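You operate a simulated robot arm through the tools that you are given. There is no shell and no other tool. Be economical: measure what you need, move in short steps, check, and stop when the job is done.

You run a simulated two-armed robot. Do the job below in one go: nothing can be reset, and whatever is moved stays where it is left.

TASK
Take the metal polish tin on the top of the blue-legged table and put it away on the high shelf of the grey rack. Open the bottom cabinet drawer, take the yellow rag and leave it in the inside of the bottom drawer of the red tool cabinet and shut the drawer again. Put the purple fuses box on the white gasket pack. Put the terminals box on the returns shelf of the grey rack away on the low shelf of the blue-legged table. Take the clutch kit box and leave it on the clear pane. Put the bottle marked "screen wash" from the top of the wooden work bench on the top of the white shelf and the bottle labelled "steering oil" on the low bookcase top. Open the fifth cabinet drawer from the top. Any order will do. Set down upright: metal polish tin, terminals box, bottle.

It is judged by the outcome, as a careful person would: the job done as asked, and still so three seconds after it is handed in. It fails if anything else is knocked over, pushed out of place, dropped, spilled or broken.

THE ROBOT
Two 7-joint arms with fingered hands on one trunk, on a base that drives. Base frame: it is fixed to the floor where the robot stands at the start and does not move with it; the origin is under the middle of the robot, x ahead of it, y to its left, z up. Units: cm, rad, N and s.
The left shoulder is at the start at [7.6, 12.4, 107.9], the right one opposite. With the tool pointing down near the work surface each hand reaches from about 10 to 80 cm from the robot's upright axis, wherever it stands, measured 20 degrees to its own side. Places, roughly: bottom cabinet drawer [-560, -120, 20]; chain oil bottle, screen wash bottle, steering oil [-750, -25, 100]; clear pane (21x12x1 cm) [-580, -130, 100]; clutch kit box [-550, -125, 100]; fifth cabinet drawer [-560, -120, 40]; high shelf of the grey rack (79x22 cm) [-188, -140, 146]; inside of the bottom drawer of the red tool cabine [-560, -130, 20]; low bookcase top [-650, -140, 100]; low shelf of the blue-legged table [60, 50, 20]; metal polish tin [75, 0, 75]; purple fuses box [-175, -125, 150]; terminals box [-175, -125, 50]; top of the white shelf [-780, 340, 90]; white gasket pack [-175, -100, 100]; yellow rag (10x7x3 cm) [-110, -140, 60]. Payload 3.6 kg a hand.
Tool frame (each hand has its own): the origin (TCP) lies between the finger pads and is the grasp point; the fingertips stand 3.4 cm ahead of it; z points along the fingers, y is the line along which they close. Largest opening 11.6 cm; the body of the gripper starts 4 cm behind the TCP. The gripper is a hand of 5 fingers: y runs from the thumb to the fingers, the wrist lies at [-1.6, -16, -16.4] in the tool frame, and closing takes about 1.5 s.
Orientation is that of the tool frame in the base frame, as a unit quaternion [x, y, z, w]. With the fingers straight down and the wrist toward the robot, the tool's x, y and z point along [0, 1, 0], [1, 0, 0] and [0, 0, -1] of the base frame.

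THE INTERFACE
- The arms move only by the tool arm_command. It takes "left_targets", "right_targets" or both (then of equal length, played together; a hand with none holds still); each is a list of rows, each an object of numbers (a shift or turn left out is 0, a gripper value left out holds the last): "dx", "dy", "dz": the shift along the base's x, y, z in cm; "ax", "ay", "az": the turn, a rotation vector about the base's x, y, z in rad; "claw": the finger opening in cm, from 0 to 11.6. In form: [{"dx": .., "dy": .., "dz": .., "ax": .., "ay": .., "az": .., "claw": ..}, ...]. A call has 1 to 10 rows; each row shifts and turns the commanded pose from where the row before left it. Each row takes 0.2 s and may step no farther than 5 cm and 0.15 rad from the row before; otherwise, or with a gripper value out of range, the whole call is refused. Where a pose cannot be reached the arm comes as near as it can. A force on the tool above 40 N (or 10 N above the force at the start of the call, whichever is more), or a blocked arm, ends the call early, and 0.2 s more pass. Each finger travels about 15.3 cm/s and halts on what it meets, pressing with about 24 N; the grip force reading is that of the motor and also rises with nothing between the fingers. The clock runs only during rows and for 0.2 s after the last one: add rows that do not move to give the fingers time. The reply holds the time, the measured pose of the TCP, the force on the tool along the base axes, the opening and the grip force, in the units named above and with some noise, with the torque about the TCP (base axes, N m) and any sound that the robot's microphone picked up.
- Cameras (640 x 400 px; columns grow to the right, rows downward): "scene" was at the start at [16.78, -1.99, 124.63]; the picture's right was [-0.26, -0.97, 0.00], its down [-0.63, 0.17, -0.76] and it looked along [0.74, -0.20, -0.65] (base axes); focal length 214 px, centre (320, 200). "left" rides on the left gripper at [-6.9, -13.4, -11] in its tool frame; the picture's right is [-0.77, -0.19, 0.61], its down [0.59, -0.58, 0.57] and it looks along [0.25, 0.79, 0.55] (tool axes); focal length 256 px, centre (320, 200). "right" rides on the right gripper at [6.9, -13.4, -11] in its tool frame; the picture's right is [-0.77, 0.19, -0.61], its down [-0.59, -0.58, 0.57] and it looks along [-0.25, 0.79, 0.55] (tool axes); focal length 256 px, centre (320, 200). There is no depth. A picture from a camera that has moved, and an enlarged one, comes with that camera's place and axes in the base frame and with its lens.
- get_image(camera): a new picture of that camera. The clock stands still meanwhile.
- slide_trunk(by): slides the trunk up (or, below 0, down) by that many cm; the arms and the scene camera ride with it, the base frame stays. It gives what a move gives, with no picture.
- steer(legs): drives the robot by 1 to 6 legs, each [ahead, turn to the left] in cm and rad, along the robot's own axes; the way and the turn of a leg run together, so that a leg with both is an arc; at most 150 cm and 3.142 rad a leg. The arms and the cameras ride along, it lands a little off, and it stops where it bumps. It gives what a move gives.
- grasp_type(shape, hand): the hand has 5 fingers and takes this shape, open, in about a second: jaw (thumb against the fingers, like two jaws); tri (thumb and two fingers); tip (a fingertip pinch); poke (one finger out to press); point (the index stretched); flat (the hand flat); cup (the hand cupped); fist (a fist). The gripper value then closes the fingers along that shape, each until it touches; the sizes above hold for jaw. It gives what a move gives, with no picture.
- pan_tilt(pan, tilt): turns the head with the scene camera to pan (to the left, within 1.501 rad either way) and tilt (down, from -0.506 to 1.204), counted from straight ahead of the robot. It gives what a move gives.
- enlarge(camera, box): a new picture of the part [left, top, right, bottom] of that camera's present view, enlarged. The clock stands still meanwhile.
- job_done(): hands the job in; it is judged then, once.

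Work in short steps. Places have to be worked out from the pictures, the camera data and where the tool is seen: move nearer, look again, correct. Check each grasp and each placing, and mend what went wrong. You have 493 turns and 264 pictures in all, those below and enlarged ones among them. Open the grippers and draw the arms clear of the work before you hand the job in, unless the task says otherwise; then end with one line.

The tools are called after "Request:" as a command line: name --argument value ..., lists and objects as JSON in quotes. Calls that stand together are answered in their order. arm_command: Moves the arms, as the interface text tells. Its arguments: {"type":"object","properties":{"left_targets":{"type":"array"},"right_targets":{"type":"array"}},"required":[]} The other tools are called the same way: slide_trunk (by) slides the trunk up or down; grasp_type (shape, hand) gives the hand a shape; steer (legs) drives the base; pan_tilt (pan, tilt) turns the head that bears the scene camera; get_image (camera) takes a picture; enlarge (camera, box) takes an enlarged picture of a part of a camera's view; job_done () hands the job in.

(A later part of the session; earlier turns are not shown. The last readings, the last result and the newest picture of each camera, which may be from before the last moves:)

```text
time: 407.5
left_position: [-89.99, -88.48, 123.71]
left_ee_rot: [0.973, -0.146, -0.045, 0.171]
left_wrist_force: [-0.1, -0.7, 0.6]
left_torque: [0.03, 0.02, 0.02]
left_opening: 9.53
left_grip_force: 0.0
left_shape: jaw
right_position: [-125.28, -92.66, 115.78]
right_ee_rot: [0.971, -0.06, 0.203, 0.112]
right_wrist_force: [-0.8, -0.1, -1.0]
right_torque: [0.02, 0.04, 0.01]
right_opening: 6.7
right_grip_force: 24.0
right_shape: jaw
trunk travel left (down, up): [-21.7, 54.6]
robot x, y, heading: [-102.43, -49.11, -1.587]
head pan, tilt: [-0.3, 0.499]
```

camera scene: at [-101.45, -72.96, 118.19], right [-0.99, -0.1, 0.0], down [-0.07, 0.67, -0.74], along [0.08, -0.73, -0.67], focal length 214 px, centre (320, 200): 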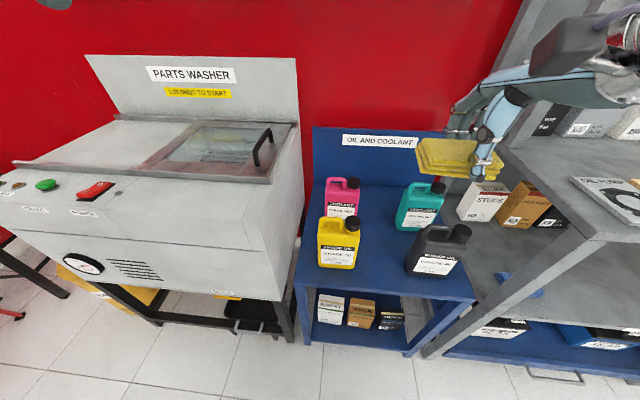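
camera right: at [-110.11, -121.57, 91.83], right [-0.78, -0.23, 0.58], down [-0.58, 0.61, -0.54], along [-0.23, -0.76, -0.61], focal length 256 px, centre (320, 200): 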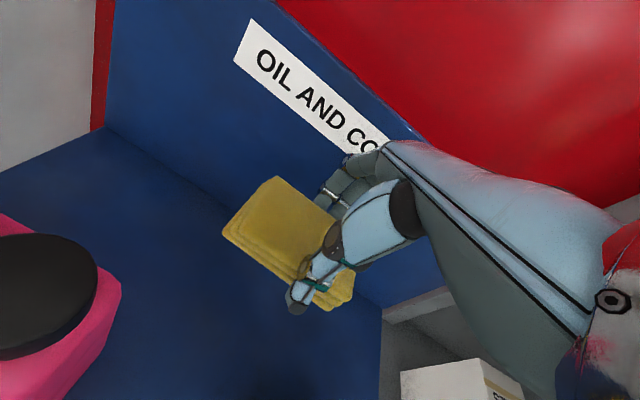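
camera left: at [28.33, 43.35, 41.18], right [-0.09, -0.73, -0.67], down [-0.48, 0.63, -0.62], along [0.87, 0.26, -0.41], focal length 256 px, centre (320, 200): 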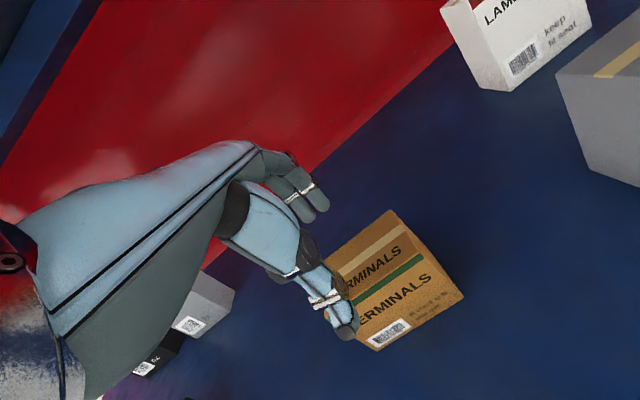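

Request:
arm_command --left_targets '[{"dy": -3, "ax": 0.06, "az": 0.05}, {"dy": -3, "ax": 0.06, "az": 0.05}, {"dy": -3, "ax": 0.06, "az": 0.05}, {"dy": -3, "ax": 0.06, "az": 0.05}, {"ax": 0.06, "az": 0.05, "dx": 1}]' --right_targets '[{"dx": -1.5, "ay": 0.08}, {"dx": -1.5, "ay": 0.08}, {"dx": -1.5, "ay": 0.08}, {"dx": -1.5, "ay": 0.08}, {"dx": -1, "ay": 0.06}]'

Request:
steer --legs '[[0, -0.8]]'

```text
time: 408.7
left_position: [-88.87, -100.42, 123.89]
left_ee_rot: [0.999, -0.015, -0.044, 0.026]
left_wrist_force: [0.1, 0.4, 0.1]
left_torque: [-0.01, 0.01, -0.02]
left_opening: 9.5
left_grip_force: 0.1
left_shape: jaw
right_position: [-132.33, -92.73, 115.7]
right_ee_rot: [0.992, -0.038, 0.015, 0.122]
right_wrist_force: [0.2, -0.7, -1.4]
right_torque: [0.02, 0.03, -0.02]
right_opening: 6.73
right_grip_force: 24.4
right_shape: jaw
trunk travel left (down, up): [-21.7, 54.6]
robot x, y, heading: [-102.33, -48.96, -1.59]
head pan, tilt: [-0.3, 0.499]
```

```text
time: 411.2
left_position: [-129.93, -94.5, 123.92]
left_ee_rot: [0.914, -0.403, -0.053, 0.008]
left_wrist_force: [0.1, 1.1, -0.5]
left_torque: [0.0, 0.01, 0.01]
left_opening: 9.52
left_grip_force: 0.1
left_shape: jaw
right_position: [-154.64, -57.98, 115.73]
right_ee_rot: [0.898, -0.422, -0.032, 0.118]
right_wrist_force: [0.5, 0.2, -0.8]
right_torque: [-0.05, 0.01, 0.03]
right_opening: 6.72
right_grip_force: 23.7
right_shape: jaw
trunk travel left (down, up): [-21.7, 54.6]
robot x, y, heading: [-102.5, -49.3, -2.386]
head pan, tilt: [-0.3, 0.499]
```

Request:
steer --legs '[[0, -0.76]]'

Request:
steer --legs '[[150, 0]]'

```text
time: 413.6
left_position: [-153.79, -62.84, 123.83]
left_ee_rot: [-0.697, 0.715, 0.051, 0.013]
left_wrist_force: [-0.1, 0.2, -0.7]
left_torque: [-0.01, -0.01, 0.01]
left_opening: 9.52
left_grip_force: 0.0
left_shape: jaw
right_position: [-146.19, -19.48, 115.78]
right_ee_rot: [-0.676, 0.727, 0.073, -0.097]
right_wrist_force: [1.0, 0.0, -0.4]
right_torque: [0.01, 0.03, 0.0]
right_opening: 6.73
right_grip_force: 24.2
right_shape: jaw
trunk travel left (down, up): [-21.7, 54.6]
robot x, y, heading: [-102.55, -49.32, 3.137]
head pan, tilt: [-0.3, 0.499]
```

```text
time: 421.1
left_position: [-303.53, -62.32, 123.87]
left_ee_rot: [-0.698, 0.714, 0.051, 0.013]
left_wrist_force: [0.8, -0.2, 0.2]
left_torque: [0.01, 0.0, 0.01]
left_opening: 9.53
left_grip_force: 0.0
left_shape: jaw
right_position: [-296.29, -18.91, 115.74]
right_ee_rot: [-0.678, 0.724, 0.075, -0.098]
right_wrist_force: [-0.1, 0.2, -0.1]
right_torque: [0.03, -0.01, 0.0]
right_opening: 6.71
right_grip_force: 24.1
right_shape: jaw
trunk travel left (down, up): [-21.7, 54.6]
robot x, y, heading: [-252.24, -48.07, 3.132]
head pan, tilt: [-0.3, 0.499]
```

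Request:
steer --legs '[[150, 0]]'

Request:
pan_tilt --pan 0.4 --tilt 0.4

Request:
get_image --camera "scene"

```text
time: 428.6
left_position: [-456.21, -60.93, 123.71]
left_ee_rot: [-0.696, 0.717, 0.051, 0.013]
left_wrist_force: [-0.7, -0.6, 1.0]
left_torque: [0.04, 0.02, -0.02]
left_opening: 9.52
left_grip_force: 0.0
left_shape: jaw
right_position: [-448.55, -17.47, 115.68]
right_ee_rot: [-0.675, 0.728, 0.075, -0.097]
right_wrist_force: [-0.4, -0.5, -0.6]
right_torque: [-0.01, 0.02, 0.0]
right_opening: 6.69
right_grip_force: 24.3
right_shape: jaw
trunk travel left (down, up): [-21.7, 54.6]
robot x, y, heading: [-404.92, -47.05, 3.135]
head pan, tilt: [-0.3, 0.499]
```

```text
time: 429.7
left_position: [-456.15, -60.87, 123.81]
left_ee_rot: [-0.696, 0.716, 0.05, 0.012]
left_wrist_force: [0.1, -0.2, 0.5]
left_torque: [-0.03, -0.04, 0.03]
left_opening: 9.51
left_grip_force: 0.0
left_shape: jaw
right_position: [-448.53, -17.43, 115.62]
right_ee_rot: [-0.676, 0.727, 0.074, -0.098]
right_wrist_force: [0.4, 0.1, -0.6]
right_torque: [0.0, -0.02, 0.02]
right_opening: 6.7
right_grip_force: 24.1
right_shape: jaw
trunk travel left (down, up): [-21.7, 54.6]
robot x, y, heading: [-404.82, -47.05, 3.13]
head pan, tilt: [0.4, 0.4]
```

```text
76 pictures are left
camera scene: at [-424.64, -50.22, 121.3], right [-0.38, 0.93, 0.0], down [0.36, 0.15, -0.92], along [-0.85, -0.35, -0.39], focal length 214 px, centre (320, 200)
```

scene: 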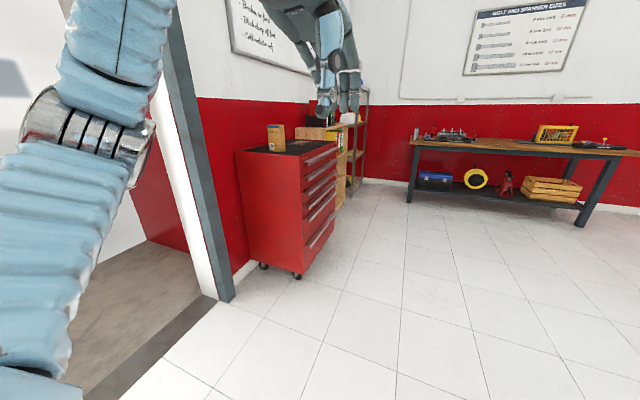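

Red cabinet with its drawers facing +y is at x≈-540…-595, front y≈-115. Drive in front of it.

Request:
steer --legs '[[148, 0]]'

```text
time: 437.1
left_position: [-606.93, -57.67, 123.89]
left_ee_rot: [-0.692, 0.72, 0.05, 0.014]
left_wrist_force: [-0.6, 0.5, 0.4]
left_torque: [0.01, -0.04, 0.01]
left_opening: 9.52
left_grip_force: 0.1
left_shape: jaw
right_position: [-598.85, -14.39, 115.78]
right_ee_rot: [-0.671, 0.732, 0.076, -0.097]
right_wrist_force: [-0.4, 0.5, -0.5]
right_torque: [0.01, 0.0, 0.02]
right_opening: 6.71
right_grip_force: 24.2
right_shape: jaw
trunk travel left (down, up): [-21.7, 54.6]
robot x, y, heading: [-555.34, -44.27, 3.119]
head pan, tilt: [0.4, 0.4]
```

Request:
steer --legs '[[0, 1.59]]'

Request:
pan_tilt --pan 0.0 --tilt 0.75

Request:
get_image --camera "scene"

```text
time: 441.4
left_position: [-542.06, -95.8, 123.91]
left_ee_rot: [0.998, -0.017, -0.044, 0.027]
left_wrist_force: [0.0, 0.6, -0.2]
left_torque: [-0.01, -0.04, -0.02]
left_opening: 9.52
left_grip_force: 0.1
left_shape: jaw
right_position: [-585.25, -88.02, 115.81]
right_ee_rot: [0.992, -0.039, 0.016, 0.122]
right_wrist_force: [-0.3, 0.1, -0.9]
right_torque: [0.01, 0.02, 0.03]
right_opening: 6.67
right_grip_force: 24.2
right_shape: jaw
trunk travel left (down, up): [-21.7, 54.6]
robot x, y, heading: [-555.61, -44.74, -1.587]
head pan, tilt: [0.4, 0.4]
```

```text
time: 442.2
left_position: [-541.93, -95.79, 123.79]
left_ee_rot: [0.999, -0.017, -0.044, 0.027]
left_wrist_force: [-0.2, 0.1, 0.5]
left_torque: [0.0, -0.01, 0.02]
left_opening: 9.52
left_grip_force: 0.0
left_shape: jaw
right_position: [-585.38, -88.03, 115.72]
right_ee_rot: [0.992, -0.039, 0.016, 0.122]
right_wrist_force: [-0.3, 0.7, -0.4]
right_torque: [0.01, -0.03, 0.02]
right_opening: 6.68
right_grip_force: 24.1
right_shape: jaw
trunk travel left (down, up): [-21.7, 54.6]
robot x, y, heading: [-555.61, -44.41, -1.592]
head pan, tilt: [0.0, 0.75]
```

```text
75 pictures are left
camera scene: at [-555.77, -63.77, 118.2], right [-1.0, 0.02, 0.0], down [0.01, 0.68, -0.73], along [-0.01, -0.73, -0.68], focal length 214 px, centre (320, 200)
```

scene: 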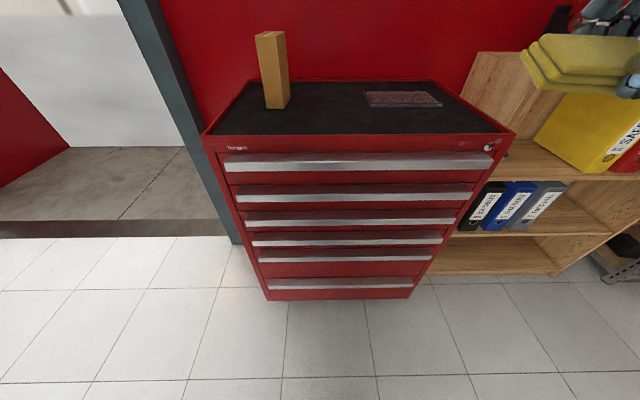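

Good view: six drawers, brown clutch kit and the clear pane on top. Zoom on the handles.

Request:
enlarge --camera "scene" --box '[230, 210, 450, 310]'

```text
2.91 times, centred on (340, 260) of scene
camera zoom: at [-555.77, -63.77, 118.2], right [-1.0, 0.02, 0.0], down [0.01, 0.68, -0.73], along [-0.01, -0.73, -0.68], focal length 624 px, centre (262, 26)
```

zoom: 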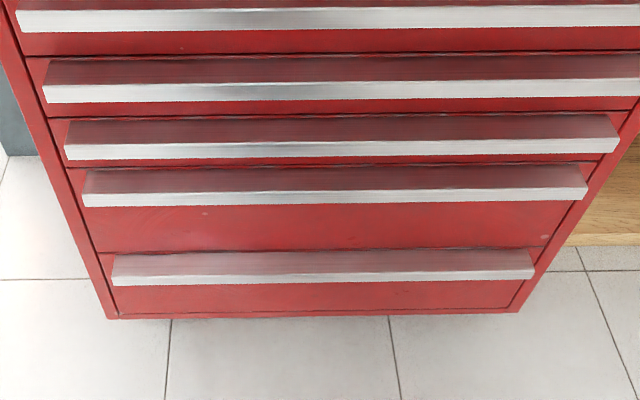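

Handles are full-width ledges. Plan: left hand pinches the bottom ledge and pulls; right hand drops the rag. Back off 12 and extend both hands.

Request:
steer --legs '[[-10, 0]]'

Request:
pan_tilt --pan 0.0 --tilt 0.9

Request:
arm_command --left_targets '[{"dy": -3}, {"dy": -3}, {"dy": -3}, {"dy": -2}]' --right_targets '[{"dy": -3}, {"dy": -3}, {"dy": -4}, {"dy": -4}]'

```text
time: 443.5
left_position: [-542.18, -83.85, 124.7]
left_ee_rot: [0.997, -0.026, -0.053, 0.047]
left_wrist_force: [-1.1, 0.6, -1.3]
left_torque: [-0.13, -0.01, 0.03]
left_opening: 9.52
left_grip_force: 0.1
left_shape: jaw
right_position: [-585.46, -76.25, 115.52]
right_ee_rot: [0.991, -0.043, 0.013, 0.127]
right_wrist_force: [-0.9, 2.3, -1.3]
right_torque: [-0.14, -0.03, 0.02]
right_opening: 6.65
right_grip_force: 23.4
right_shape: jaw
trunk travel left (down, up): [-21.7, 54.6]
robot x, y, heading: [-555.15, -34.3, -1.59]
head pan, tilt: [0.0, 0.75]
stopped in leg 1: the robot was blocked; the commanded pose is now the measured one
```

```text
time: 444.2
left_position: [-543.12, -78.75, 126.58]
left_ee_rot: [0.993, -0.048, -0.067, 0.085]
left_wrist_force: [0.7, -1.1, 0.4]
left_torque: [0.11, 0.0, -0.07]
left_opening: 9.54
left_grip_force: 0.1
left_shape: jaw
right_position: [-585.58, -71.84, 116.18]
right_ee_rot: [0.989, -0.045, 0.006, 0.142]
right_wrist_force: [0.1, -1.3, 0.4]
right_torque: [0.11, 0.0, -0.03]
right_opening: 6.67
right_grip_force: 24.1
right_shape: jaw
trunk travel left (down, up): [-21.7, 54.6]
robot x, y, heading: [-555.52, -34.22, -1.589]
head pan, tilt: [0.0, 0.901]
```

```text
time: 445.3
left_position: [-541.83, -88.56, 126.89]
left_ee_rot: [0.995, -0.025, -0.048, 0.082]
left_wrist_force: [-0.5, -0.4, -0.5]
left_torque: [-0.02, 0.0, 0.03]
left_opening: 9.51
left_grip_force: 0.0
left_shape: jaw
right_position: [-582.85, -87.09, 118.32]
right_ee_rot: [0.983, -0.008, 0.038, 0.182]
right_wrist_force: [0.9, -0.5, -1.3]
right_torque: [-0.06, 0.02, -0.03]
right_opening: 6.61
right_grip_force: 24.0
right_shape: jaw
trunk travel left (down, up): [-21.7, 54.6]
robot x, y, heading: [-555.4, -34.25, -1.586]
head pan, tilt: [0.0, 0.901]
stopped in row 4 (right hand): the arm was blocked; the commanded pose is now the measured one
```

Request:
arm_command --left_targets '[{"dy": -3}, {"dy": -3}, {"dy": -3}]' --right_targets '[{"dy": -3, "dx": -1}, {"dy": -3, "dx": -1}, {"dy": -2, "dx": -1}]'

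Request:
slide_trunk --by -19

```text
time: 445.6
left_position: [-542.9, -82.23, 129.85]
left_ee_rot: [0.988, -0.048, -0.063, 0.132]
left_wrist_force: [0.0, -1.4, -0.1]
left_torque: [0.09, 0.0, -0.06]
left_opening: 9.51
left_grip_force: 0.1
left_shape: jaw
right_position: [-582.83, -81.83, 120.4]
right_ee_rot: [0.977, -0.005, 0.04, 0.211]
right_wrist_force: [-0.7, -1.2, -1.8]
right_torque: [0.02, 0.0, 0.05]
right_opening: 6.63
right_grip_force: 24.0
right_shape: jaw
trunk travel left (down, up): [-21.7, 54.6]
robot x, y, heading: [-555.17, -34.56, -1.586]
head pan, tilt: [0.0, 0.901]
stopped in row 1 (right hand): the arm was blocked; the commanded pose is now the measured one
```

```text
time: 447.7
left_position: [-541.54, -84.09, 109.52]
left_ee_rot: [0.993, -0.024, -0.045, 0.102]
left_wrist_force: [-0.2, -0.5, -0.6]
left_torque: [0.0, 0.0, -0.04]
left_opening: 9.5
left_grip_force: 0.1
left_shape: jaw
right_position: [-582.82, -83.16, 101.38]
right_ee_rot: [0.977, -0.003, 0.041, 0.209]
right_wrist_force: [-0.2, -0.4, -0.8]
right_torque: [0.01, -0.01, 0.01]
right_opening: 6.65
right_grip_force: 24.1
right_shape: jaw
trunk travel left (down, up): [-2.7, 73.6]
robot x, y, heading: [-555.7, -34.34, -1.585]
head pan, tilt: [0.0, 0.901]
```

Settled low. Lower the left hand in front of the cabinet while pitching it to about 55°.

Request:
arm_command --left_targets '[{"dz": -4.5, "dy": -1}, {"dz": -4.5, "dy": -1}, {"dz": -4.5, "dx": -0.5}, {"dz": -4.5, "dx": -0.5}, {"dz": -4.5, "dx": -0.5, "ax": -0.05}, {"dz": -4.5, "dx": -0.5, "ax": -0.06}, {"dz": -4.5, "ax": -0.07}, {"dz": -4.5, "ax": -0.08}, {"dz": -4.5, "ax": -0.08}, {"dz": -4, "ax": -0.08}]'

Request:
get_image --camera "scene"

```text
time: 449.5
left_position: [-541.37, -95.01, 89.32]
left_ee_rot: [0.972, -0.026, -0.046, 0.23]
left_wrist_force: [0.4, 0.2, -0.4]
left_torque: [0.03, 0.01, -0.02]
left_opening: 9.49
left_grip_force: 0.1
left_shape: jaw
left hand out of reach, approached as far as the arm can: row 4, 5, 6, 7, 8, 9
right_position: [-582.7, -81.51, 102.01]
right_ee_rot: [0.975, -0.001, 0.04, 0.217]
right_wrist_force: [-0.5, 0.3, -0.4]
right_torque: [0.0, -0.05, -0.03]
right_opening: 6.64
right_grip_force: 23.7
right_shape: jaw
trunk travel left (down, up): [-2.7, 73.6]
robot x, y, heading: [-555.18, -34.3, -1.59]
head pan, tilt: [0.0, 0.901]
stopped in row 9 (left hand): the force on the tool passed its limit at 51 N (the readings are from after the stop); the commanded pose is now the measured one
```

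```text
73 pictures are left
camera scene: at [-555.74, -64.35, 96.42], right [-1.0, 0.02, 0.0], down [0.01, 0.79, -0.61], along [-0.01, -0.61, -0.79], focal length 214 px, centre (320, 200)
```

scene: 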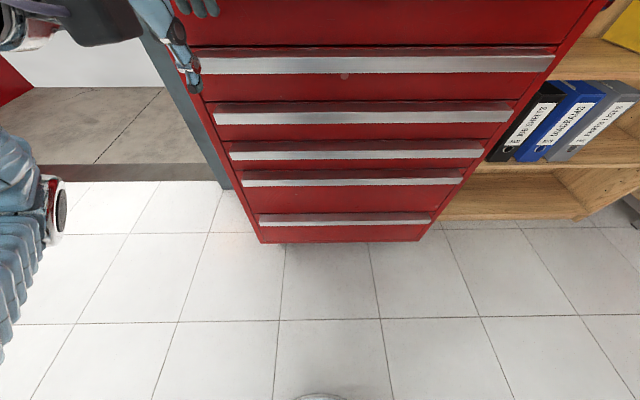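

The hand drifted into a drawer handle. Pull it back, back the base 8 more, and lower with more clearance.

Request:
arm_command --left_targets '[{"dy": 3}, {"dy": 3, "dz": 2}, {"dy": 2, "dz": 2}]'

Request:
steer --legs '[[-10, 0]]'

Request:
pan_tilt --pan 0.2 --tilt 0.8

```text
time: 450.3
left_position: [-541.51, -92.65, 94.4]
left_ee_rot: [0.972, -0.034, -0.044, 0.229]
left_wrist_force: [1.6, 0.2, 0.1]
left_torque: [-0.05, 0.07, -0.01]
left_opening: 9.53
left_grip_force: 0.2
left_shape: jaw
left hand out of reach, approached as far as the arm can: row 1, 2
right_position: [-582.97, -82.69, 101.59]
right_ee_rot: [0.977, -0.002, 0.04, 0.21]
right_wrist_force: [0.1, 0.2, -1.5]
right_torque: [-0.01, -0.01, 0.0]
right_opening: 6.62
right_grip_force: 23.7
right_shape: jaw
trunk travel left (down, up): [-2.7, 73.6]
robot x, y, heading: [-555.19, -34.23, -1.59]
head pan, tilt: [0.0, 0.901]
```

```text
time: 451.4
left_position: [-541.28, -76.81, 104.27]
left_ee_rot: [0.93, -0.046, -0.198, 0.307]
left_wrist_force: [-0.2, -1.9, -0.3]
left_torque: [-0.02, 0.04, -0.03]
left_opening: 9.49
left_grip_force: 0.1
left_shape: jaw
right_position: [-579.92, -57.23, 107.23]
right_ee_rot: [0.93, 0.025, 0.052, 0.363]
right_wrist_force: [0.7, -2.2, -2.2]
right_torque: [-0.02, 0.03, -0.04]
right_opening: 6.57
right_grip_force: 24.4
right_shape: jaw
trunk travel left (down, up): [-2.7, 73.6]
robot x, y, heading: [-555.06, -27.59, -1.593]
head pan, tilt: [0.0, 0.901]
stopped in leg 1: the robot was blocked; the commanded pose is now the measured one
```

```text
time: 452.1
left_position: [-542.23, -77.95, 103.49]
left_ee_rot: [0.936, -0.064, -0.166, 0.303]
left_wrist_force: [-1.5, 1.7, -1.4]
left_torque: [-0.1, 0.03, 0.07]
left_opening: 9.46
left_grip_force: 0.1
left_shape: jaw
right_position: [-581.72, -62.78, 105.41]
right_ee_rot: [0.95, 0.0, 0.039, 0.31]
right_wrist_force: [1.1, 1.2, -1.8]
right_torque: [-0.04, 0.05, -0.07]
right_opening: 6.57
right_grip_force: 23.7
right_shape: jaw
trunk travel left (down, up): [-2.7, 73.6]
robot x, y, heading: [-555.48, -27.8, -1.589]
head pan, tilt: [0.201, 0.799]
```

Raise the trunk to mid height and lower the arm there first (that worked before).

Request:
slide_trunk --by 19

Request:
arm_command --left_targets '[{"dy": -2, "dz": -3, "ay": -0.08, "ax": 0.05}, {"dy": -2, "dz": -3, "ay": -0.08, "ax": 0.05}, {"dy": -1, "dz": -4, "ay": -0.08, "ax": 0.05}, {"dz": -4, "ay": -0.06, "ax": 0.03}, {"dz": -4}, {"dz": -4}, {"dz": -4}, {"dz": -4}, {"dz": -4}, {"dz": -4}]' --right_targets '[{"dy": -2}, {"dy": -3}, {"dy": -3}, {"dy": -4}, {"dy": -4, "ax": 0.1}, {"dy": -3, "ax": 0.1}, {"ax": 0.1}, {"ax": 0.1}, {}, {}]'

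```text
time: 452.5
left_position: [-542.29, -74.82, 104.76]
left_ee_rot: [0.931, -0.07, -0.199, 0.299]
left_wrist_force: [0.8, -0.7, -0.7]
left_torque: [0.02, 0.03, -0.04]
left_opening: 9.52
left_grip_force: 0.1
left_shape: jaw
right_position: [-579.12, -55.67, 107.38]
right_ee_rot: [0.928, 0.052, 0.053, 0.365]
right_wrist_force: [1.2, 0.5, -1.0]
right_torque: [-0.02, 0.01, -0.02]
right_opening: 6.56
right_grip_force: 24.0
right_shape: jaw
trunk travel left (down, up): [-3.0, 73.2]
robot x, y, heading: [-555.1, -27.91, -1.59]
head pan, tilt: [0.201, 0.799]
stopped: the arm was blocked; the commanded pose is now the measured one
```

```text
time: 452.8
left_position: [-540.47, -67.83, 105.86]
left_ee_rot: [0.926, -0.068, -0.177, 0.327]
left_wrist_force: [-31.0, 10.3, 10.7]
left_torque: [-0.1, -1.38, 1.58]
left_opening: 9.48
left_grip_force: 0.1
left_shape: jaw
left hand out of reach, approached as far as the arm can: row 1
right_position: [-578.59, -48.34, 108.0]
right_ee_rot: [0.918, 0.052, 0.035, 0.391]
right_wrist_force: [2.0, -27.3, 5.6]
right_torque: [1.52, 0.12, 0.09]
right_opening: 6.53
right_grip_force: 24.3
right_shape: jaw
trunk travel left (down, up): [-3.0, 73.2]
robot x, y, heading: [-555.03, -27.75, -1.6]
head pan, tilt: [0.201, 0.799]
stopped in row 1 (left hand): the arm was blocked; the commanded pose is now the measured one
```

Request:
pan_tilt --pan -1.2 --tilt 0.6

Request:
pan_tilt --pan 1.2 --tilt 0.6

Request:
slide_trunk --by 19

```text
time: 454.3
left_position: [-540.4, -69.27, 105.53]
left_ee_rot: [0.934, -0.05, -0.164, 0.314]
left_wrist_force: [0.2, 0.1, 0.2]
left_torque: [0.0, 0.0, 0.0]
left_opening: 9.5
left_grip_force: 0.0
left_shape: jaw
right_position: [-579.04, -49.55, 108.22]
right_ee_rot: [0.917, 0.054, 0.047, 0.392]
right_wrist_force: [0.4, 0.4, -0.1]
right_torque: [0.01, 0.02, -0.02]
right_opening: 6.49
right_grip_force: 24.6
right_shape: jaw
trunk travel left (down, up): [-3.0, 73.2]
robot x, y, heading: [-555.32, -27.96, -1.592]
head pan, tilt: [-1.201, 0.6]
```

```text
time: 456.5
left_position: [-540.41, -69.09, 105.49]
left_ee_rot: [0.934, -0.05, -0.164, 0.314]
left_wrist_force: [-0.1, 0.6, 0.1]
left_torque: [0.01, 0.0, -0.02]
left_opening: 9.51
left_grip_force: 0.0
left_shape: jaw
right_position: [-578.99, -49.65, 108.34]
right_ee_rot: [0.917, 0.054, 0.047, 0.392]
right_wrist_force: [1.0, -0.4, -1.3]
right_torque: [-0.01, 0.04, -0.02]
right_opening: 6.51
right_grip_force: 23.7
right_shape: jaw
trunk travel left (down, up): [-3.0, 73.2]
robot x, y, heading: [-555.36, -27.73, -1.594]
head pan, tilt: [1.201, 0.6]
```

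```text
time: 456.9
left_position: [-540.37, -69.0, 105.76]
left_ee_rot: [0.934, -0.05, -0.163, 0.315]
left_wrist_force: [-0.4, -0.2, 0.0]
left_torque: [-0.01, 0.01, 0.02]
left_opening: 9.52
left_grip_force: 0.0
left_shape: jaw
right_position: [-579.24, -49.47, 108.56]
right_ee_rot: [0.917, 0.053, 0.049, 0.393]
right_wrist_force: [-0.6, -0.7, -0.8]
right_torque: [0.04, 0.0, 0.03]
right_opening: 6.51
right_grip_force: 23.8
right_shape: jaw
trunk travel left (down, up): [-3.2, 73.0]
robot x, y, heading: [-555.41, -27.72, -1.591]
head pan, tilt: [1.201, 0.6]
stopped: the arm was blocked; the commanded pose is now the measured one
```

Request:
arm_command --right_targets '[{"dy": -2, "dx": -1}, {"dy": -3, "dx": -1}, {"dy": -3, "dx": -1}, {"dy": -4}, {"dy": -4}, {"dy": -4}, {"dy": -4, "ax": 0.1}, {"dy": -4, "ax": 0.1}, {"dy": -3, "ax": 0.1}, {"ax": 0.1}]'

Request:
arm_command --left_targets '[{"dy": -2}, {"dy": -3}, {"dy": -3}, {"dy": -4}, {"dy": -3, "ax": 0.05, "ay": -0.06}, {"ax": 0.08, "ay": -0.08}, {"ax": 0.08, "ay": -0.08}, {"ax": 0.08, "ay": -0.08}]'

```text
time: 459.1
left_position: [-540.45, -69.03, 105.86]
left_ee_rot: [0.934, -0.05, -0.163, 0.315]
left_wrist_force: [-0.3, -1.3, -0.3]
left_torque: [0.04, 0.03, 0.01]
left_opening: 9.53
left_grip_force: 0.0
left_shape: jaw
right_position: [-582.05, -80.42, 108.42]
right_ee_rot: [0.977, 0.045, 0.058, 0.202]
right_wrist_force: [0.5, 0.1, -1.1]
right_torque: [0.03, 0.03, -0.01]
right_opening: 6.47
right_grip_force: 24.1
right_shape: jaw
right hand out of reach, approached as far as the arm can: row 2
trunk travel left (down, up): [-3.2, 73.0]
robot x, y, heading: [-555.54, -27.92, -1.589]
head pan, tilt: [1.201, 0.6]
```

```text
time: 460.9
left_position: [-540.53, -84.1, 105.79]
left_ee_rot: [0.983, -0.073, -0.028, 0.165]
left_wrist_force: [0.6, 0.5, -0.3]
left_torque: [0.03, -0.06, 0.0]
left_opening: 9.5
left_grip_force: 0.1
left_shape: jaw
right_position: [-582.02, -80.43, 108.46]
right_ee_rot: [0.977, 0.043, 0.057, 0.203]
right_wrist_force: [-0.8, -0.8, 0.2]
right_torque: [0.0, -0.02, 0.05]
right_opening: 6.49
right_grip_force: 24.2
right_shape: jaw
trunk travel left (down, up): [-3.2, 73.0]
robot x, y, heading: [-555.14, -27.69, -1.589]
head pan, tilt: [1.201, 0.6]
```

Request:
slide_trunk --by 18

Request:
arm_command --left_targets '[{"dz": -4}, {"dz": -4}, {"dz": -4}, {"dz": -4}, {"dz": -4}, {"dz": -4}, {"dz": -4}, {"dz": -4}, {"dz": -4}, {"dz": -4}]'

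```text
time: 462.9
left_position: [-540.4, -84.12, 123.67]
left_ee_rot: [0.983, -0.072, -0.029, 0.165]
left_wrist_force: [0.2, -0.5, -0.4]
left_torque: [0.0, 0.01, 0.01]
left_opening: 9.5
left_grip_force: 0.0
left_shape: jaw
right_position: [-582.01, -80.51, 126.42]
right_ee_rot: [0.976, 0.044, 0.058, 0.203]
right_wrist_force: [0.3, 1.0, 0.3]
right_torque: [0.0, 0.04, 0.01]
right_opening: 6.47
right_grip_force: 23.4
right_shape: jaw
trunk travel left (down, up): [-21.2, 55.0]
robot x, y, heading: [-555.27, -27.62, -1.592]
head pan, tilt: [1.201, 0.6]
```

```text
time: 465.1
left_position: [-540.3, -84.04, 83.71]
left_ee_rot: [0.983, -0.073, -0.03, 0.167]
left_wrist_force: [-0.2, 0.2, 0.1]
left_torque: [0.02, 0.02, -0.01]
left_opening: 9.48
left_grip_force: 0.1
left_shape: jaw
right_position: [-582.04, -80.47, 126.39]
right_ee_rot: [0.976, 0.044, 0.058, 0.203]
right_wrist_force: [-0.1, 0.4, -1.5]
right_torque: [0.02, 0.01, -0.02]
right_opening: 6.49
right_grip_force: 24.1
right_shape: jaw
trunk travel left (down, up): [-21.2, 55.0]
robot x, y, heading: [-555.3, -27.69, -1.592]
head pan, tilt: [1.201, 0.6]
```

Works. Lower further with the arm, slightly forward.

Request:
arm_command --left_targets '[{"dz": -3.5, "dy": -0.5}, {"dz": -3.5, "dy": -0.5}, {"dz": -3.5, "dy": -0.5}, {"dz": -3.5, "dy": -0.5}, {"dz": -3.5, "dy": -0.5}, {"dz": -3.5, "dy": -0.5}]'

Request:
slide_trunk --by -18

```text
time: 466.5
left_position: [-534.76, -84.73, 74.6]
left_ee_rot: [0.983, -0.074, -0.029, 0.166]
left_wrist_force: [-0.4, 0.4, -0.4]
left_torque: [0.03, 0.01, 0.0]
left_opening: 9.5
left_grip_force: 0.2
left_shape: jaw
left hand out of reach, approached as far as the arm can: row 2, 3, 4, 5, 6
right_position: [-582.0, -80.45, 126.46]
right_ee_rot: [0.976, 0.044, 0.058, 0.204]
right_wrist_force: [0.9, -0.5, -0.3]
right_torque: [0.0, 0.03, 0.0]
right_opening: 6.49
right_grip_force: 23.7
right_shape: jaw
trunk travel left (down, up): [-21.2, 55.0]
robot x, y, heading: [-554.91, -27.38, -1.592]
head pan, tilt: [1.201, 0.6]
```

```text
time: 468.5
left_position: [-534.83, -84.7, 56.47]
left_ee_rot: [0.983, -0.072, -0.028, 0.165]
left_wrist_force: [0.4, 0.5, 0.1]
left_torque: [0.01, -0.04, -0.01]
left_opening: 9.53
left_grip_force: 0.1
left_shape: jaw
right_position: [-582.05, -80.77, 108.53]
right_ee_rot: [0.977, 0.043, 0.057, 0.202]
right_wrist_force: [-0.5, 0.1, -0.9]
right_torque: [-0.02, 0.02, -0.01]
right_opening: 6.49
right_grip_force: 24.3
right_shape: jaw
trunk travel left (down, up): [-3.2, 73.0]
robot x, y, heading: [-555.48, -27.48, -1.594]
head pan, tilt: [1.201, 0.6]
```

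Left hand at z 56. Continue lowering with more pitch.

Request:
arm_command --left_targets '[{"dz": -3, "dx": -1, "ax": -0.06}, {"dz": -3, "dx": -1, "ax": -0.06}, {"dz": -3, "dx": -1, "ax": -0.06}, {"dz": -3, "dx": -1, "ax": -0.06}, {"dz": -3, "dx": -1, "ax": -0.06}, {"dz": -3, "dx": -1, "ax": -0.06}, {"dz": -3, "dx": -1, "ax": -0.06}, {"dz": -3, "dx": -1, "ax": -0.06}]'

Request:
get_image --camera "left"

```text
time: 469.2
left_position: [-534.89, -85.64, 53.0]
left_ee_rot: [0.967, -0.074, -0.023, 0.242]
left_wrist_force: [0.6, 0.7, 1.1]
left_torque: [0.01, 0.03, 0.01]
left_opening: 9.5
left_grip_force: 0.0
left_shape: jaw
left hand out of reach, approached as far as the arm can: row 2, 3
right_position: [-581.83, -80.98, 108.69]
right_ee_rot: [0.976, 0.046, 0.059, 0.205]
right_wrist_force: [-1.1, 0.7, -0.9]
right_torque: [-0.02, -0.02, 0.0]
right_opening: 6.46
right_grip_force: 24.0
right_shape: jaw
trunk travel left (down, up): [-3.2, 73.0]
robot x, y, heading: [-555.47, -27.38, -1.595]
head pan, tilt: [1.201, 0.6]
stopped in row 3 (right hand): the arm was blocked; the commanded pose is now the measured one
```

```text
72 pictures are left
camera left: at [-539.09, -67.81, 56.44], right [-0.78, 0.0, -0.62], down [0.61, 0.15, -0.78], along [0.1, -0.99, -0.12], focal length 256 px, centre (320, 200)
```

left: 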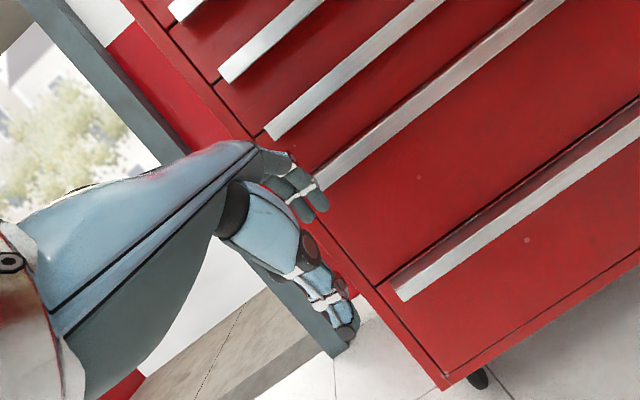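

Handles: bottom ledge z≈32, fifth ≈54.5, front y≈-106, left end x≈-537. Continue positioning the left hand in front of the bottom ledge.

Request:
pan_tilt --pan 0.3 --tilt 1.0

Request:
arm_command --left_targets '[{"dz": -2, "dy": -1, "dx": -1, "ax": -0.05}, {"dz": -2, "dy": -1, "dx": -1, "ax": -0.05}, {"dz": -2, "dy": -1, "dx": -1, "ax": -0.05}, {"dz": -2, "dy": -1, "dx": -1, "ax": -0.05}, {"dz": -2, "dy": -1, "dx": -1, "ax": -0.05}, {"dz": -2, "dy": -1, "dx": -1, "ax": -0.05}, {"dz": -2, "dx": -1}]'

```text
time: 470.4
left_position: [-534.88, -85.16, 53.27]
left_ee_rot: [0.966, -0.073, -0.023, 0.245]
left_wrist_force: [-0.2, -0.4, 0.2]
left_torque: [0.04, 0.0, 0.03]
left_opening: 9.49
left_grip_force: 0.0
left_shape: jaw
right_position: [-581.68, -80.16, 109.07]
right_ee_rot: [0.975, 0.047, 0.058, 0.209]
right_wrist_force: [0.4, -0.2, -0.2]
right_torque: [0.02, 0.03, -0.01]
right_opening: 6.46
right_grip_force: 23.6
right_shape: jaw
trunk travel left (down, up): [-3.2, 73.0]
robot x, y, heading: [-555.31, -27.58, -1.589]
head pan, tilt: [0.3, 1.0]
```

```text
time: 472.1
left_position: [-533.21, -92.23, 58.34]
left_ee_rot: [0.92, -0.076, -0.011, 0.384]
left_wrist_force: [0.0, 0.1, -0.9]
left_torque: [0.01, -0.03, -0.05]
left_opening: 9.51
left_grip_force: 0.2
left_shape: jaw
left hand out of reach, approached as far as the arm can: row 1, 2, 3, 4, 5, 6, 7
right_position: [-581.67, -80.82, 108.83]
right_ee_rot: [0.976, 0.046, 0.057, 0.206]
right_wrist_force: [0.3, 1.0, -0.1]
right_torque: [-0.04, 0.0, -0.01]
right_opening: 6.47
right_grip_force: 24.0
right_shape: jaw
trunk travel left (down, up): [-3.2, 73.0]
robot x, y, heading: [-555.22, -27.64, -1.593]
head pan, tilt: [0.3, 1.0]
```

Pitched poses aren't reachable this low, so I'll use a near-vertical hand and drag the ledge by pressing down on it. Straighten first.

Request:
arm_command --left_targets '[{"ax": 0.12, "dz": -1, "dx": -1}, {"ax": 0.12, "dz": -2, "dx": -1}, {"ax": 0.12, "dz": -2, "dx": -1, "claw": 5}, {"ax": 0.12, "dz": -2, "dx": -1, "claw": 2}, {"ax": 0.1, "dz": -2, "dx": -1}, {"dz": -2, "dx": -1}, {"dz": -2, "dx": -1}, {"dz": -2, "dx": -1}]'

Request:
get_image --camera "left"

```text
time: 473.1
left_position: [-537.29, -90.13, 53.58]
left_ee_rot: [0.983, -0.066, -0.032, 0.167]
left_wrist_force: [0.1, 0.4, 0.0]
left_torque: [-0.03, 0.0, 0.02]
left_opening: 2.0
left_grip_force: 0.2
left_shape: jaw
right_position: [-581.67, -76.26, 110.41]
right_ee_rot: [0.971, 0.044, 0.053, 0.23]
right_wrist_force: [-1.0, 0.9, -0.2]
right_torque: [-0.09, -0.02, 0.0]
right_opening: 6.48
right_grip_force: 24.5
right_shape: jaw
trunk travel left (down, up): [-3.2, 73.0]
robot x, y, heading: [-555.35, -27.84, -1.589]
head pan, tilt: [0.3, 1.0]
stopped in row 5 (right hand): the arm was blocked; the commanded pose is now the measured one
```

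```text
71 pictures are left
camera left: at [-541.64, -73.02, 59.73], right [-0.79, 0.08, -0.61], down [0.6, 0.27, -0.75], along [0.1, -0.96, -0.27], focal length 256 px, centre (320, 200)
```

left: 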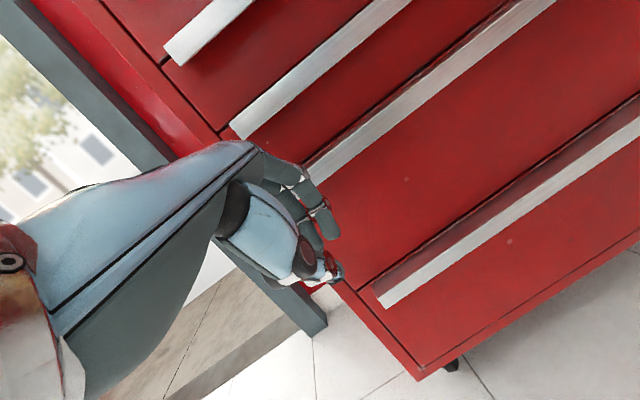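

Request:
arm_command --left_targets '[{"dx": -1.4, "dy": -1.2, "dz": -1}, {"dx": -1.4, "dy": -1.2, "dz": -1.5}, {"dx": -1.4, "dy": -1.2, "dz": -1.5}, {"dx": -1.4, "dy": -1.2, "dz": -1.5}, {"dx": -1.4, "dy": -1.2, "dz": -1.5}, {"dx": -1.4, "dy": -1.2, "dz": -1.5}, {"dx": -1.4, "dy": -1.2, "dz": -1.5}]'

Request:
get_image --camera "left"

```text
time: 473.5
left_position: [-537.61, -87.37, 56.5]
left_ee_rot: [0.978, -0.062, -0.032, 0.199]
left_wrist_force: [-0.1, -0.4, -0.7]
left_torque: [-0.05, 0.04, -0.02]
left_opening: 2.01
left_grip_force: 0.1
left_shape: jaw
right_position: [-581.54, -69.12, 111.9]
right_ee_rot: [0.963, 0.046, 0.047, 0.261]
right_wrist_force: [-0.8, -0.4, -1.5]
right_torque: [-0.01, 0.01, 0.05]
right_opening: 6.5
right_grip_force: 24.3
right_shape: jaw
trunk travel left (down, up): [-3.2, 73.0]
robot x, y, heading: [-555.23, -27.42, -1.59]
head pan, tilt: [0.3, 1.0]
stopped in row 1 (left hand): the arm was blocked; the commanded pose is now the measured one
```

```text
70 pictures are left
camera left: at [-542.14, -70.1, 61.59], right [-0.8, 0.04, -0.61], down [0.6, 0.23, -0.77], along [0.11, -0.97, -0.21], focal length 256 px, centre (320, 200)
```

left: 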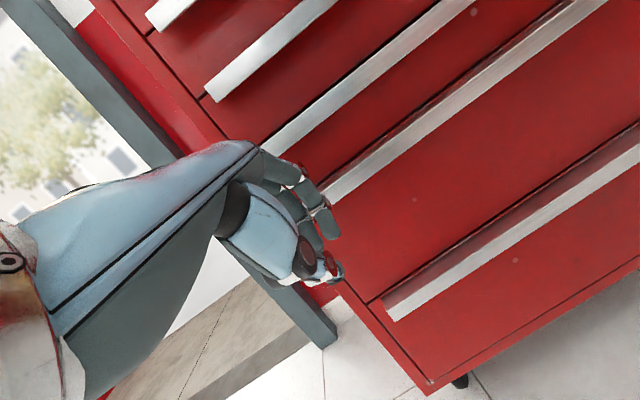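

Request:
pan_tilt --pan -0.4 --tilt 1.0

Request:
pan_tilt --pan 0.3 --tilt 1.0

Request:
arm_command --left_targets '[{"dx": -0.8, "dy": -0.8, "dz": -1, "ax": 0.03}, {"dx": -0.8, "dy": -0.8, "dz": -1, "ax": 0.03}, {"dx": -0.8, "dy": -0.8, "dz": -1, "ax": 0.03}, {"dx": -0.8, "dy": -0.8, "dz": -1, "ax": 0.03}, {"dx": -0.8, "dy": -0.8, "dz": -1}, {"dx": -0.8, "dy": -0.8, "dz": -1}, {"dx": -0.8, "dy": -0.8, "dz": -1}, {"dx": -0.8, "dy": -0.8, "dz": -1}, {"dx": -0.8, "dy": -0.8, "dz": -1}, {"dx": -0.8, "dy": -0.8, "dz": -1}]'

```text
time: 474.5
left_position: [-537.77, -87.74, 55.61]
left_ee_rot: [0.978, -0.067, -0.031, 0.193]
left_wrist_force: [-1.0, 0.0, 0.2]
left_torque: [-0.04, -0.03, 0.02]
left_opening: 1.99
left_grip_force: 0.1
left_shape: jaw
right_position: [-581.52, -70.57, 112.04]
right_ee_rot: [0.965, 0.047, 0.051, 0.255]
right_wrist_force: [-0.1, -0.3, -1.0]
right_torque: [-0.05, -0.01, -0.01]
right_opening: 6.5
right_grip_force: 24.5
right_shape: jaw
trunk travel left (down, up): [-3.2, 73.0]
robot x, y, heading: [-555.09, -27.6, -1.588]
head pan, tilt: [-0.4, 1.0]
```

```text
time: 475.6
left_position: [-537.82, -87.34, 55.83]
left_ee_rot: [0.978, -0.066, -0.03, 0.196]
left_wrist_force: [0.3, -0.5, 0.4]
left_torque: [-0.01, 0.0, 0.0]
left_opening: 2.02
left_grip_force: 0.1
left_shape: jaw
right_position: [-581.55, -69.74, 112.24]
right_ee_rot: [0.964, 0.047, 0.051, 0.258]
right_wrist_force: [0.0, -0.9, 0.3]
right_torque: [0.01, 0.02, 0.02]
right_opening: 6.45
right_grip_force: 24.5
right_shape: jaw
trunk travel left (down, up): [-3.2, 73.0]
robot x, y, heading: [-555.22, -28.13, -1.586]
head pan, tilt: [0.3, 1.0]
```

```text
time: 477.8
left_position: [-540.46, -93.87, 52.61]
left_ee_rot: [0.988, -0.066, -0.035, 0.137]
left_wrist_force: [-0.1, 0.4, -0.3]
left_torque: [-0.02, -0.02, -0.03]
left_opening: 1.99
left_grip_force: 0.1
left_shape: jaw
left hand out of reach, approached as far as the arm can: row 4, 5, 6, 7, 8, 9, 10
right_position: [-581.57, -69.43, 112.48]
right_ee_rot: [0.963, 0.047, 0.051, 0.259]
right_wrist_force: [-0.3, 0.2, -0.5]
right_torque: [0.04, -0.02, 0.0]
right_opening: 6.5
right_grip_force: 24.1
right_shape: jaw
trunk travel left (down, up): [-3.2, 73.0]
robot x, y, heading: [-555.6, -27.5, -1.589]
head pan, tilt: [0.3, 1.0]
```

The hand's inward range is limited; I'll work near the ledge's left end (x≈-541). Unyaw and lower there.

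Request:
arm_command --left_targets '[{"az": 0.03, "dx": 0.5, "dz": -1}, {"az": 0.03, "dx": 0.3, "dz": -1.5}, {"az": 0.03, "dz": -1.5}, {"az": 0.03, "dz": -1.5}, {"dz": -1.5}, {"dz": -1.5}, {"dz": -1.5}, {"dz": -1.5}]'

Request:
get_image --camera "scene"

```text
time: 479.6
left_position: [-534.03, -92.31, 49.45]
left_ee_rot: [0.99, -0.007, -0.025, 0.139]
left_wrist_force: [-0.2, -0.2, 0.1]
left_torque: [0.02, -0.01, -0.04]
left_opening: 1.98
left_grip_force: 0.0
left_shape: jaw
left hand out of reach, approached as far as the arm can: row 1, 2, 3, 4, 5, 6, 7, 8
right_position: [-581.52, -69.43, 112.42]
right_ee_rot: [0.963, 0.047, 0.051, 0.259]
right_wrist_force: [0.6, -0.3, 0.2]
right_torque: [-0.01, 0.03, 0.02]
right_opening: 6.49
right_grip_force: 24.1
right_shape: jaw
trunk travel left (down, up): [-3.2, 73.0]
robot x, y, heading: [-555.13, -27.94, -1.584]
head pan, tilt: [0.3, 1.0]
```

```text
69 pictures are left
camera scene: at [-553.74, -55.81, 96.38], right [-0.96, -0.28, 0.0], down [-0.23, 0.81, -0.54], along [0.15, -0.52, -0.84], focal length 214 px, centre (320, 200)
```

scene: 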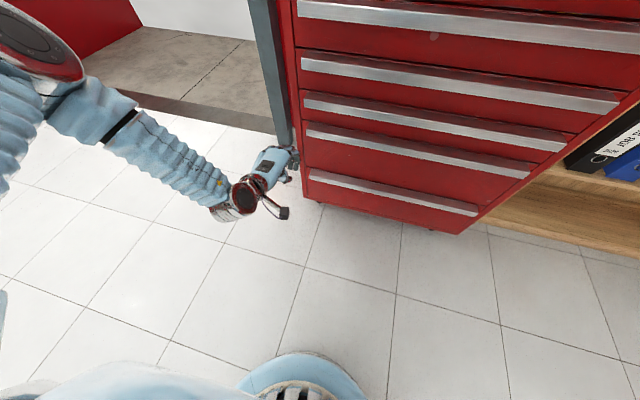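

Turning the base right by ~0.12 rad shifts the hand ~8 cm to the right. Do that gently, then continue.

Request:
arm_command --left_targets '[{"dz": 1.5, "dy": 1}, {"dz": 1.5, "dy": 1}]'

Request:
steer --legs '[[0, -0.13]]'

Request:
pan_tilt --pan 0.4 --tilt 1.0

Request:
arm_command --left_targets '[{"dz": -1.2, "dy": -0.5}, {"dz": -1.2, "dy": -0.5}, {"dz": -1.2, "dy": -0.5}, {"dz": -1.2, "dy": -0.5}, {"dz": -1.2, "dy": -0.5}, {"dz": -1.2, "dy": -0.5}, {"dz": -1.2, "dy": -0.5}, {"dz": -1.2, "dy": -0.5}]'

```text
time: 480.2
left_position: [-534.01, -90.32, 52.51]
left_ee_rot: [0.99, -0.005, -0.026, 0.14]
left_wrist_force: [-1.0, -0.5, -0.3]
left_torque: [-0.02, -0.01, 0.01]
left_opening: 1.99
left_grip_force: 0.1
left_shape: jaw
right_position: [-581.54, -69.37, 112.37]
right_ee_rot: [0.963, 0.048, 0.051, 0.259]
right_wrist_force: [0.2, 0.0, -0.2]
right_torque: [0.02, 0.01, 0.0]
right_opening: 6.48
right_grip_force: 23.8
right_shape: jaw
trunk travel left (down, up): [-3.2, 73.0]
robot x, y, heading: [-555.53, -28.02, -1.586]
head pan, tilt: [0.3, 1.0]
```

```text
time: 481.0
left_position: [-535.76, -90.76, 52.82]
left_ee_rot: [0.989, -0.02, -0.027, 0.141]
left_wrist_force: [-0.3, 0.5, -0.2]
left_torque: [0.0, 0.03, 0.0]
left_opening: 1.97
left_grip_force: 0.1
left_shape: jaw
right_position: [-582.86, -68.02, 112.44]
right_ee_rot: [0.963, 0.033, 0.047, 0.262]
right_wrist_force: [0.8, -0.4, -0.7]
right_torque: [0.0, 0.03, 0.0]
right_opening: 6.47
right_grip_force: 23.9
right_shape: jaw
trunk travel left (down, up): [-3.2, 73.0]
robot x, y, heading: [-555.17, -27.99, -1.614]
head pan, tilt: [0.3, 1.0]
stopped in leg 1: the robot was blocked; the commanded pose is now the measured one
```

```text
time: 481.7
left_position: [-535.66, -90.7, 52.83]
left_ee_rot: [0.989, -0.019, -0.026, 0.142]
left_wrist_force: [0.3, 0.0, -0.4]
left_torque: [0.0, 0.03, 0.04]
left_opening: 1.99
left_grip_force: 0.1
left_shape: jaw
right_position: [-582.68, -68.0, 112.49]
right_ee_rot: [0.963, 0.034, 0.047, 0.263]
right_wrist_force: [0.6, 0.5, -0.2]
right_torque: [0.03, 0.03, -0.01]
right_opening: 6.47
right_grip_force: 24.3
right_shape: jaw
trunk travel left (down, up): [-3.2, 73.0]
robot x, y, heading: [-555.87, -27.41, -1.611]
head pan, tilt: [0.4, 1.0]
```

```text
time: 483.5
left_position: [-533.18, -93.78, 48.41]
left_ee_rot: [0.989, -0.019, -0.026, 0.142]
left_wrist_force: [-0.1, -0.5, -0.3]
left_torque: [-0.02, 0.01, 0.02]
left_opening: 1.99
left_grip_force: 0.1
left_shape: jaw
left hand out of reach, approached as far as the arm can: row 4, 5, 6, 7, 8
right_position: [-582.87, -67.97, 112.58]
right_ee_rot: [0.963, 0.033, 0.047, 0.262]
right_wrist_force: [-0.7, -0.4, -0.9]
right_torque: [0.01, 0.01, -0.01]
right_opening: 6.48
right_grip_force: 24.1
right_shape: jaw
trunk travel left (down, up): [-3.2, 73.0]
robot x, y, heading: [-555.55, -27.55, -1.608]
head pan, tilt: [0.4, 1.0]
```

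Tilt matters: a more upright (even slightly back-tilted) hand raises the wrist and eases reach. Change tilt by +0.35 and lower again.

Request:
arm_command --left_targets '[{"ax": 0.07, "dx": -0.6}, {"ax": 0.07, "dx": -0.6}, {"ax": 0.07, "dx": -0.6, "dz": -1}, {"ax": 0.07, "dx": -0.6, "dz": -1}, {"ax": 0.07, "dx": -0.6, "dz": -1.5}, {"dx": -0.6, "dz": -1.5, "dy": -0.5}, {"dx": -0.6, "dz": -1.5, "dy": -0.5}, {"dx": -0.6, "dz": -1.5, "dy": -0.5}, {"dz": -1.5, "dy": -0.5}, {"dz": -1, "dy": -0.5}]'

```text
time: 485.7
left_position: [-534.58, -93.94, 44.44]
left_ee_rot: [0.999, -0.015, -0.03, -0.033]
left_wrist_force: [0.7, -0.1, 0.1]
left_torque: [0.01, 0.0, 0.01]
left_opening: 2.0
left_grip_force: 0.0
left_shape: jaw
left hand out of reach, approached as far as the arm can: row 6, 7, 8, 9, 10
right_position: [-582.91, -68.08, 112.43]
right_ee_rot: [0.963, 0.033, 0.047, 0.263]
right_wrist_force: [-0.6, -0.7, -1.2]
right_torque: [0.0, 0.03, -0.02]
right_opening: 6.48
right_grip_force: 24.3
right_shape: jaw
trunk travel left (down, up): [-3.2, 73.0]
robot x, y, heading: [-555.51, -28.32, -1.614]
head pan, tilt: [0.4, 1.0]
```

Improving (z 44). Continue with more back-tilt and the last 3 cm of trunk travel.

Request:
slide_trunk --by -3

Request:
arm_command --left_targets '[{"ax": 0.06, "dx": -0.7}, {"ax": 0.06, "dx": -0.7}, {"ax": 0.06, "dx": -0.7, "dz": -0.5}, {"ax": 0.06, "dx": -0.7, "dz": -1}, {"dx": -0.7, "dz": -1, "dy": -0.7}, {"dx": -0.7, "dz": -1, "dy": -0.7}, {"dz": -1, "dy": -0.7}, {"dz": -0.5, "dy": -0.7}]'

Request:
get_image --camera "left"

```text
time: 486.4
left_position: [-534.48, -94.1, 41.13]
left_ee_rot: [0.999, -0.014, -0.029, -0.033]
left_wrist_force: [-1.0, -0.6, 0.3]
left_torque: [-0.04, 0.0, -0.01]
left_opening: 1.99
left_grip_force: 0.1
left_shape: jaw
right_position: [-582.76, -68.3, 109.51]
right_ee_rot: [0.964, 0.033, 0.048, 0.26]
right_wrist_force: [-0.5, -0.2, -1.1]
right_torque: [0.0, 0.03, 0.01]
right_opening: 6.44
right_grip_force: 23.9
right_shape: jaw
trunk travel left (down, up): [-0.2, 76.0]
robot x, y, heading: [-555.34, -27.62, -1.613]
head pan, tilt: [0.4, 1.0]
```

```text
time: 487.7
left_position: [-536.25, -94.44, 42.74]
left_ee_rot: [0.993, 0.0, -0.032, -0.114]
left_wrist_force: [0.6, -0.5, 0.5]
left_torque: [-0.03, 0.09, -0.01]
left_opening: 1.96
left_grip_force: 0.0
left_shape: jaw
left hand out of reach, approached as far as the arm can: row 5, 6
right_position: [-582.33, -63.74, 109.91]
right_ee_rot: [0.957, 0.036, 0.041, 0.283]
right_wrist_force: [-0.4, 1.1, -0.9]
right_torque: [-0.03, 0.01, 0.01]
right_opening: 6.46
right_grip_force: 24.6
right_shape: jaw
trunk travel left (down, up): [-0.2, 76.0]
robot x, y, heading: [-555.42, -27.99, -1.605]
head pan, tilt: [0.4, 1.0]
stopped in row 6 (left hand): the arm was blocked; the commanded pose is now the measured one
```

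```text
68 pictures are left
camera left: at [-542.34, -83.88, 56.99], right [-0.8, 0.31, -0.5], down [0.56, 0.69, -0.46], along [0.21, -0.65, -0.73], focal length 256 px, centre (320, 200)
```

left: 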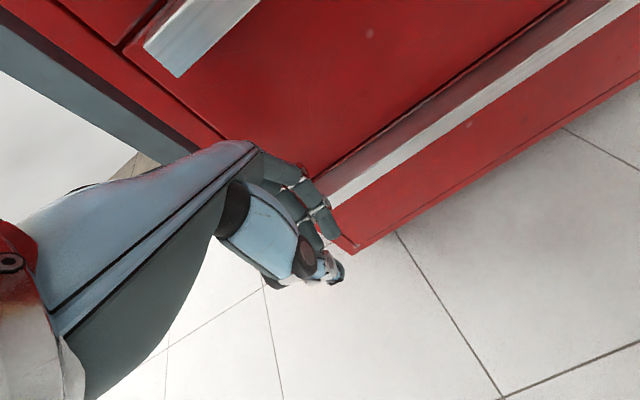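

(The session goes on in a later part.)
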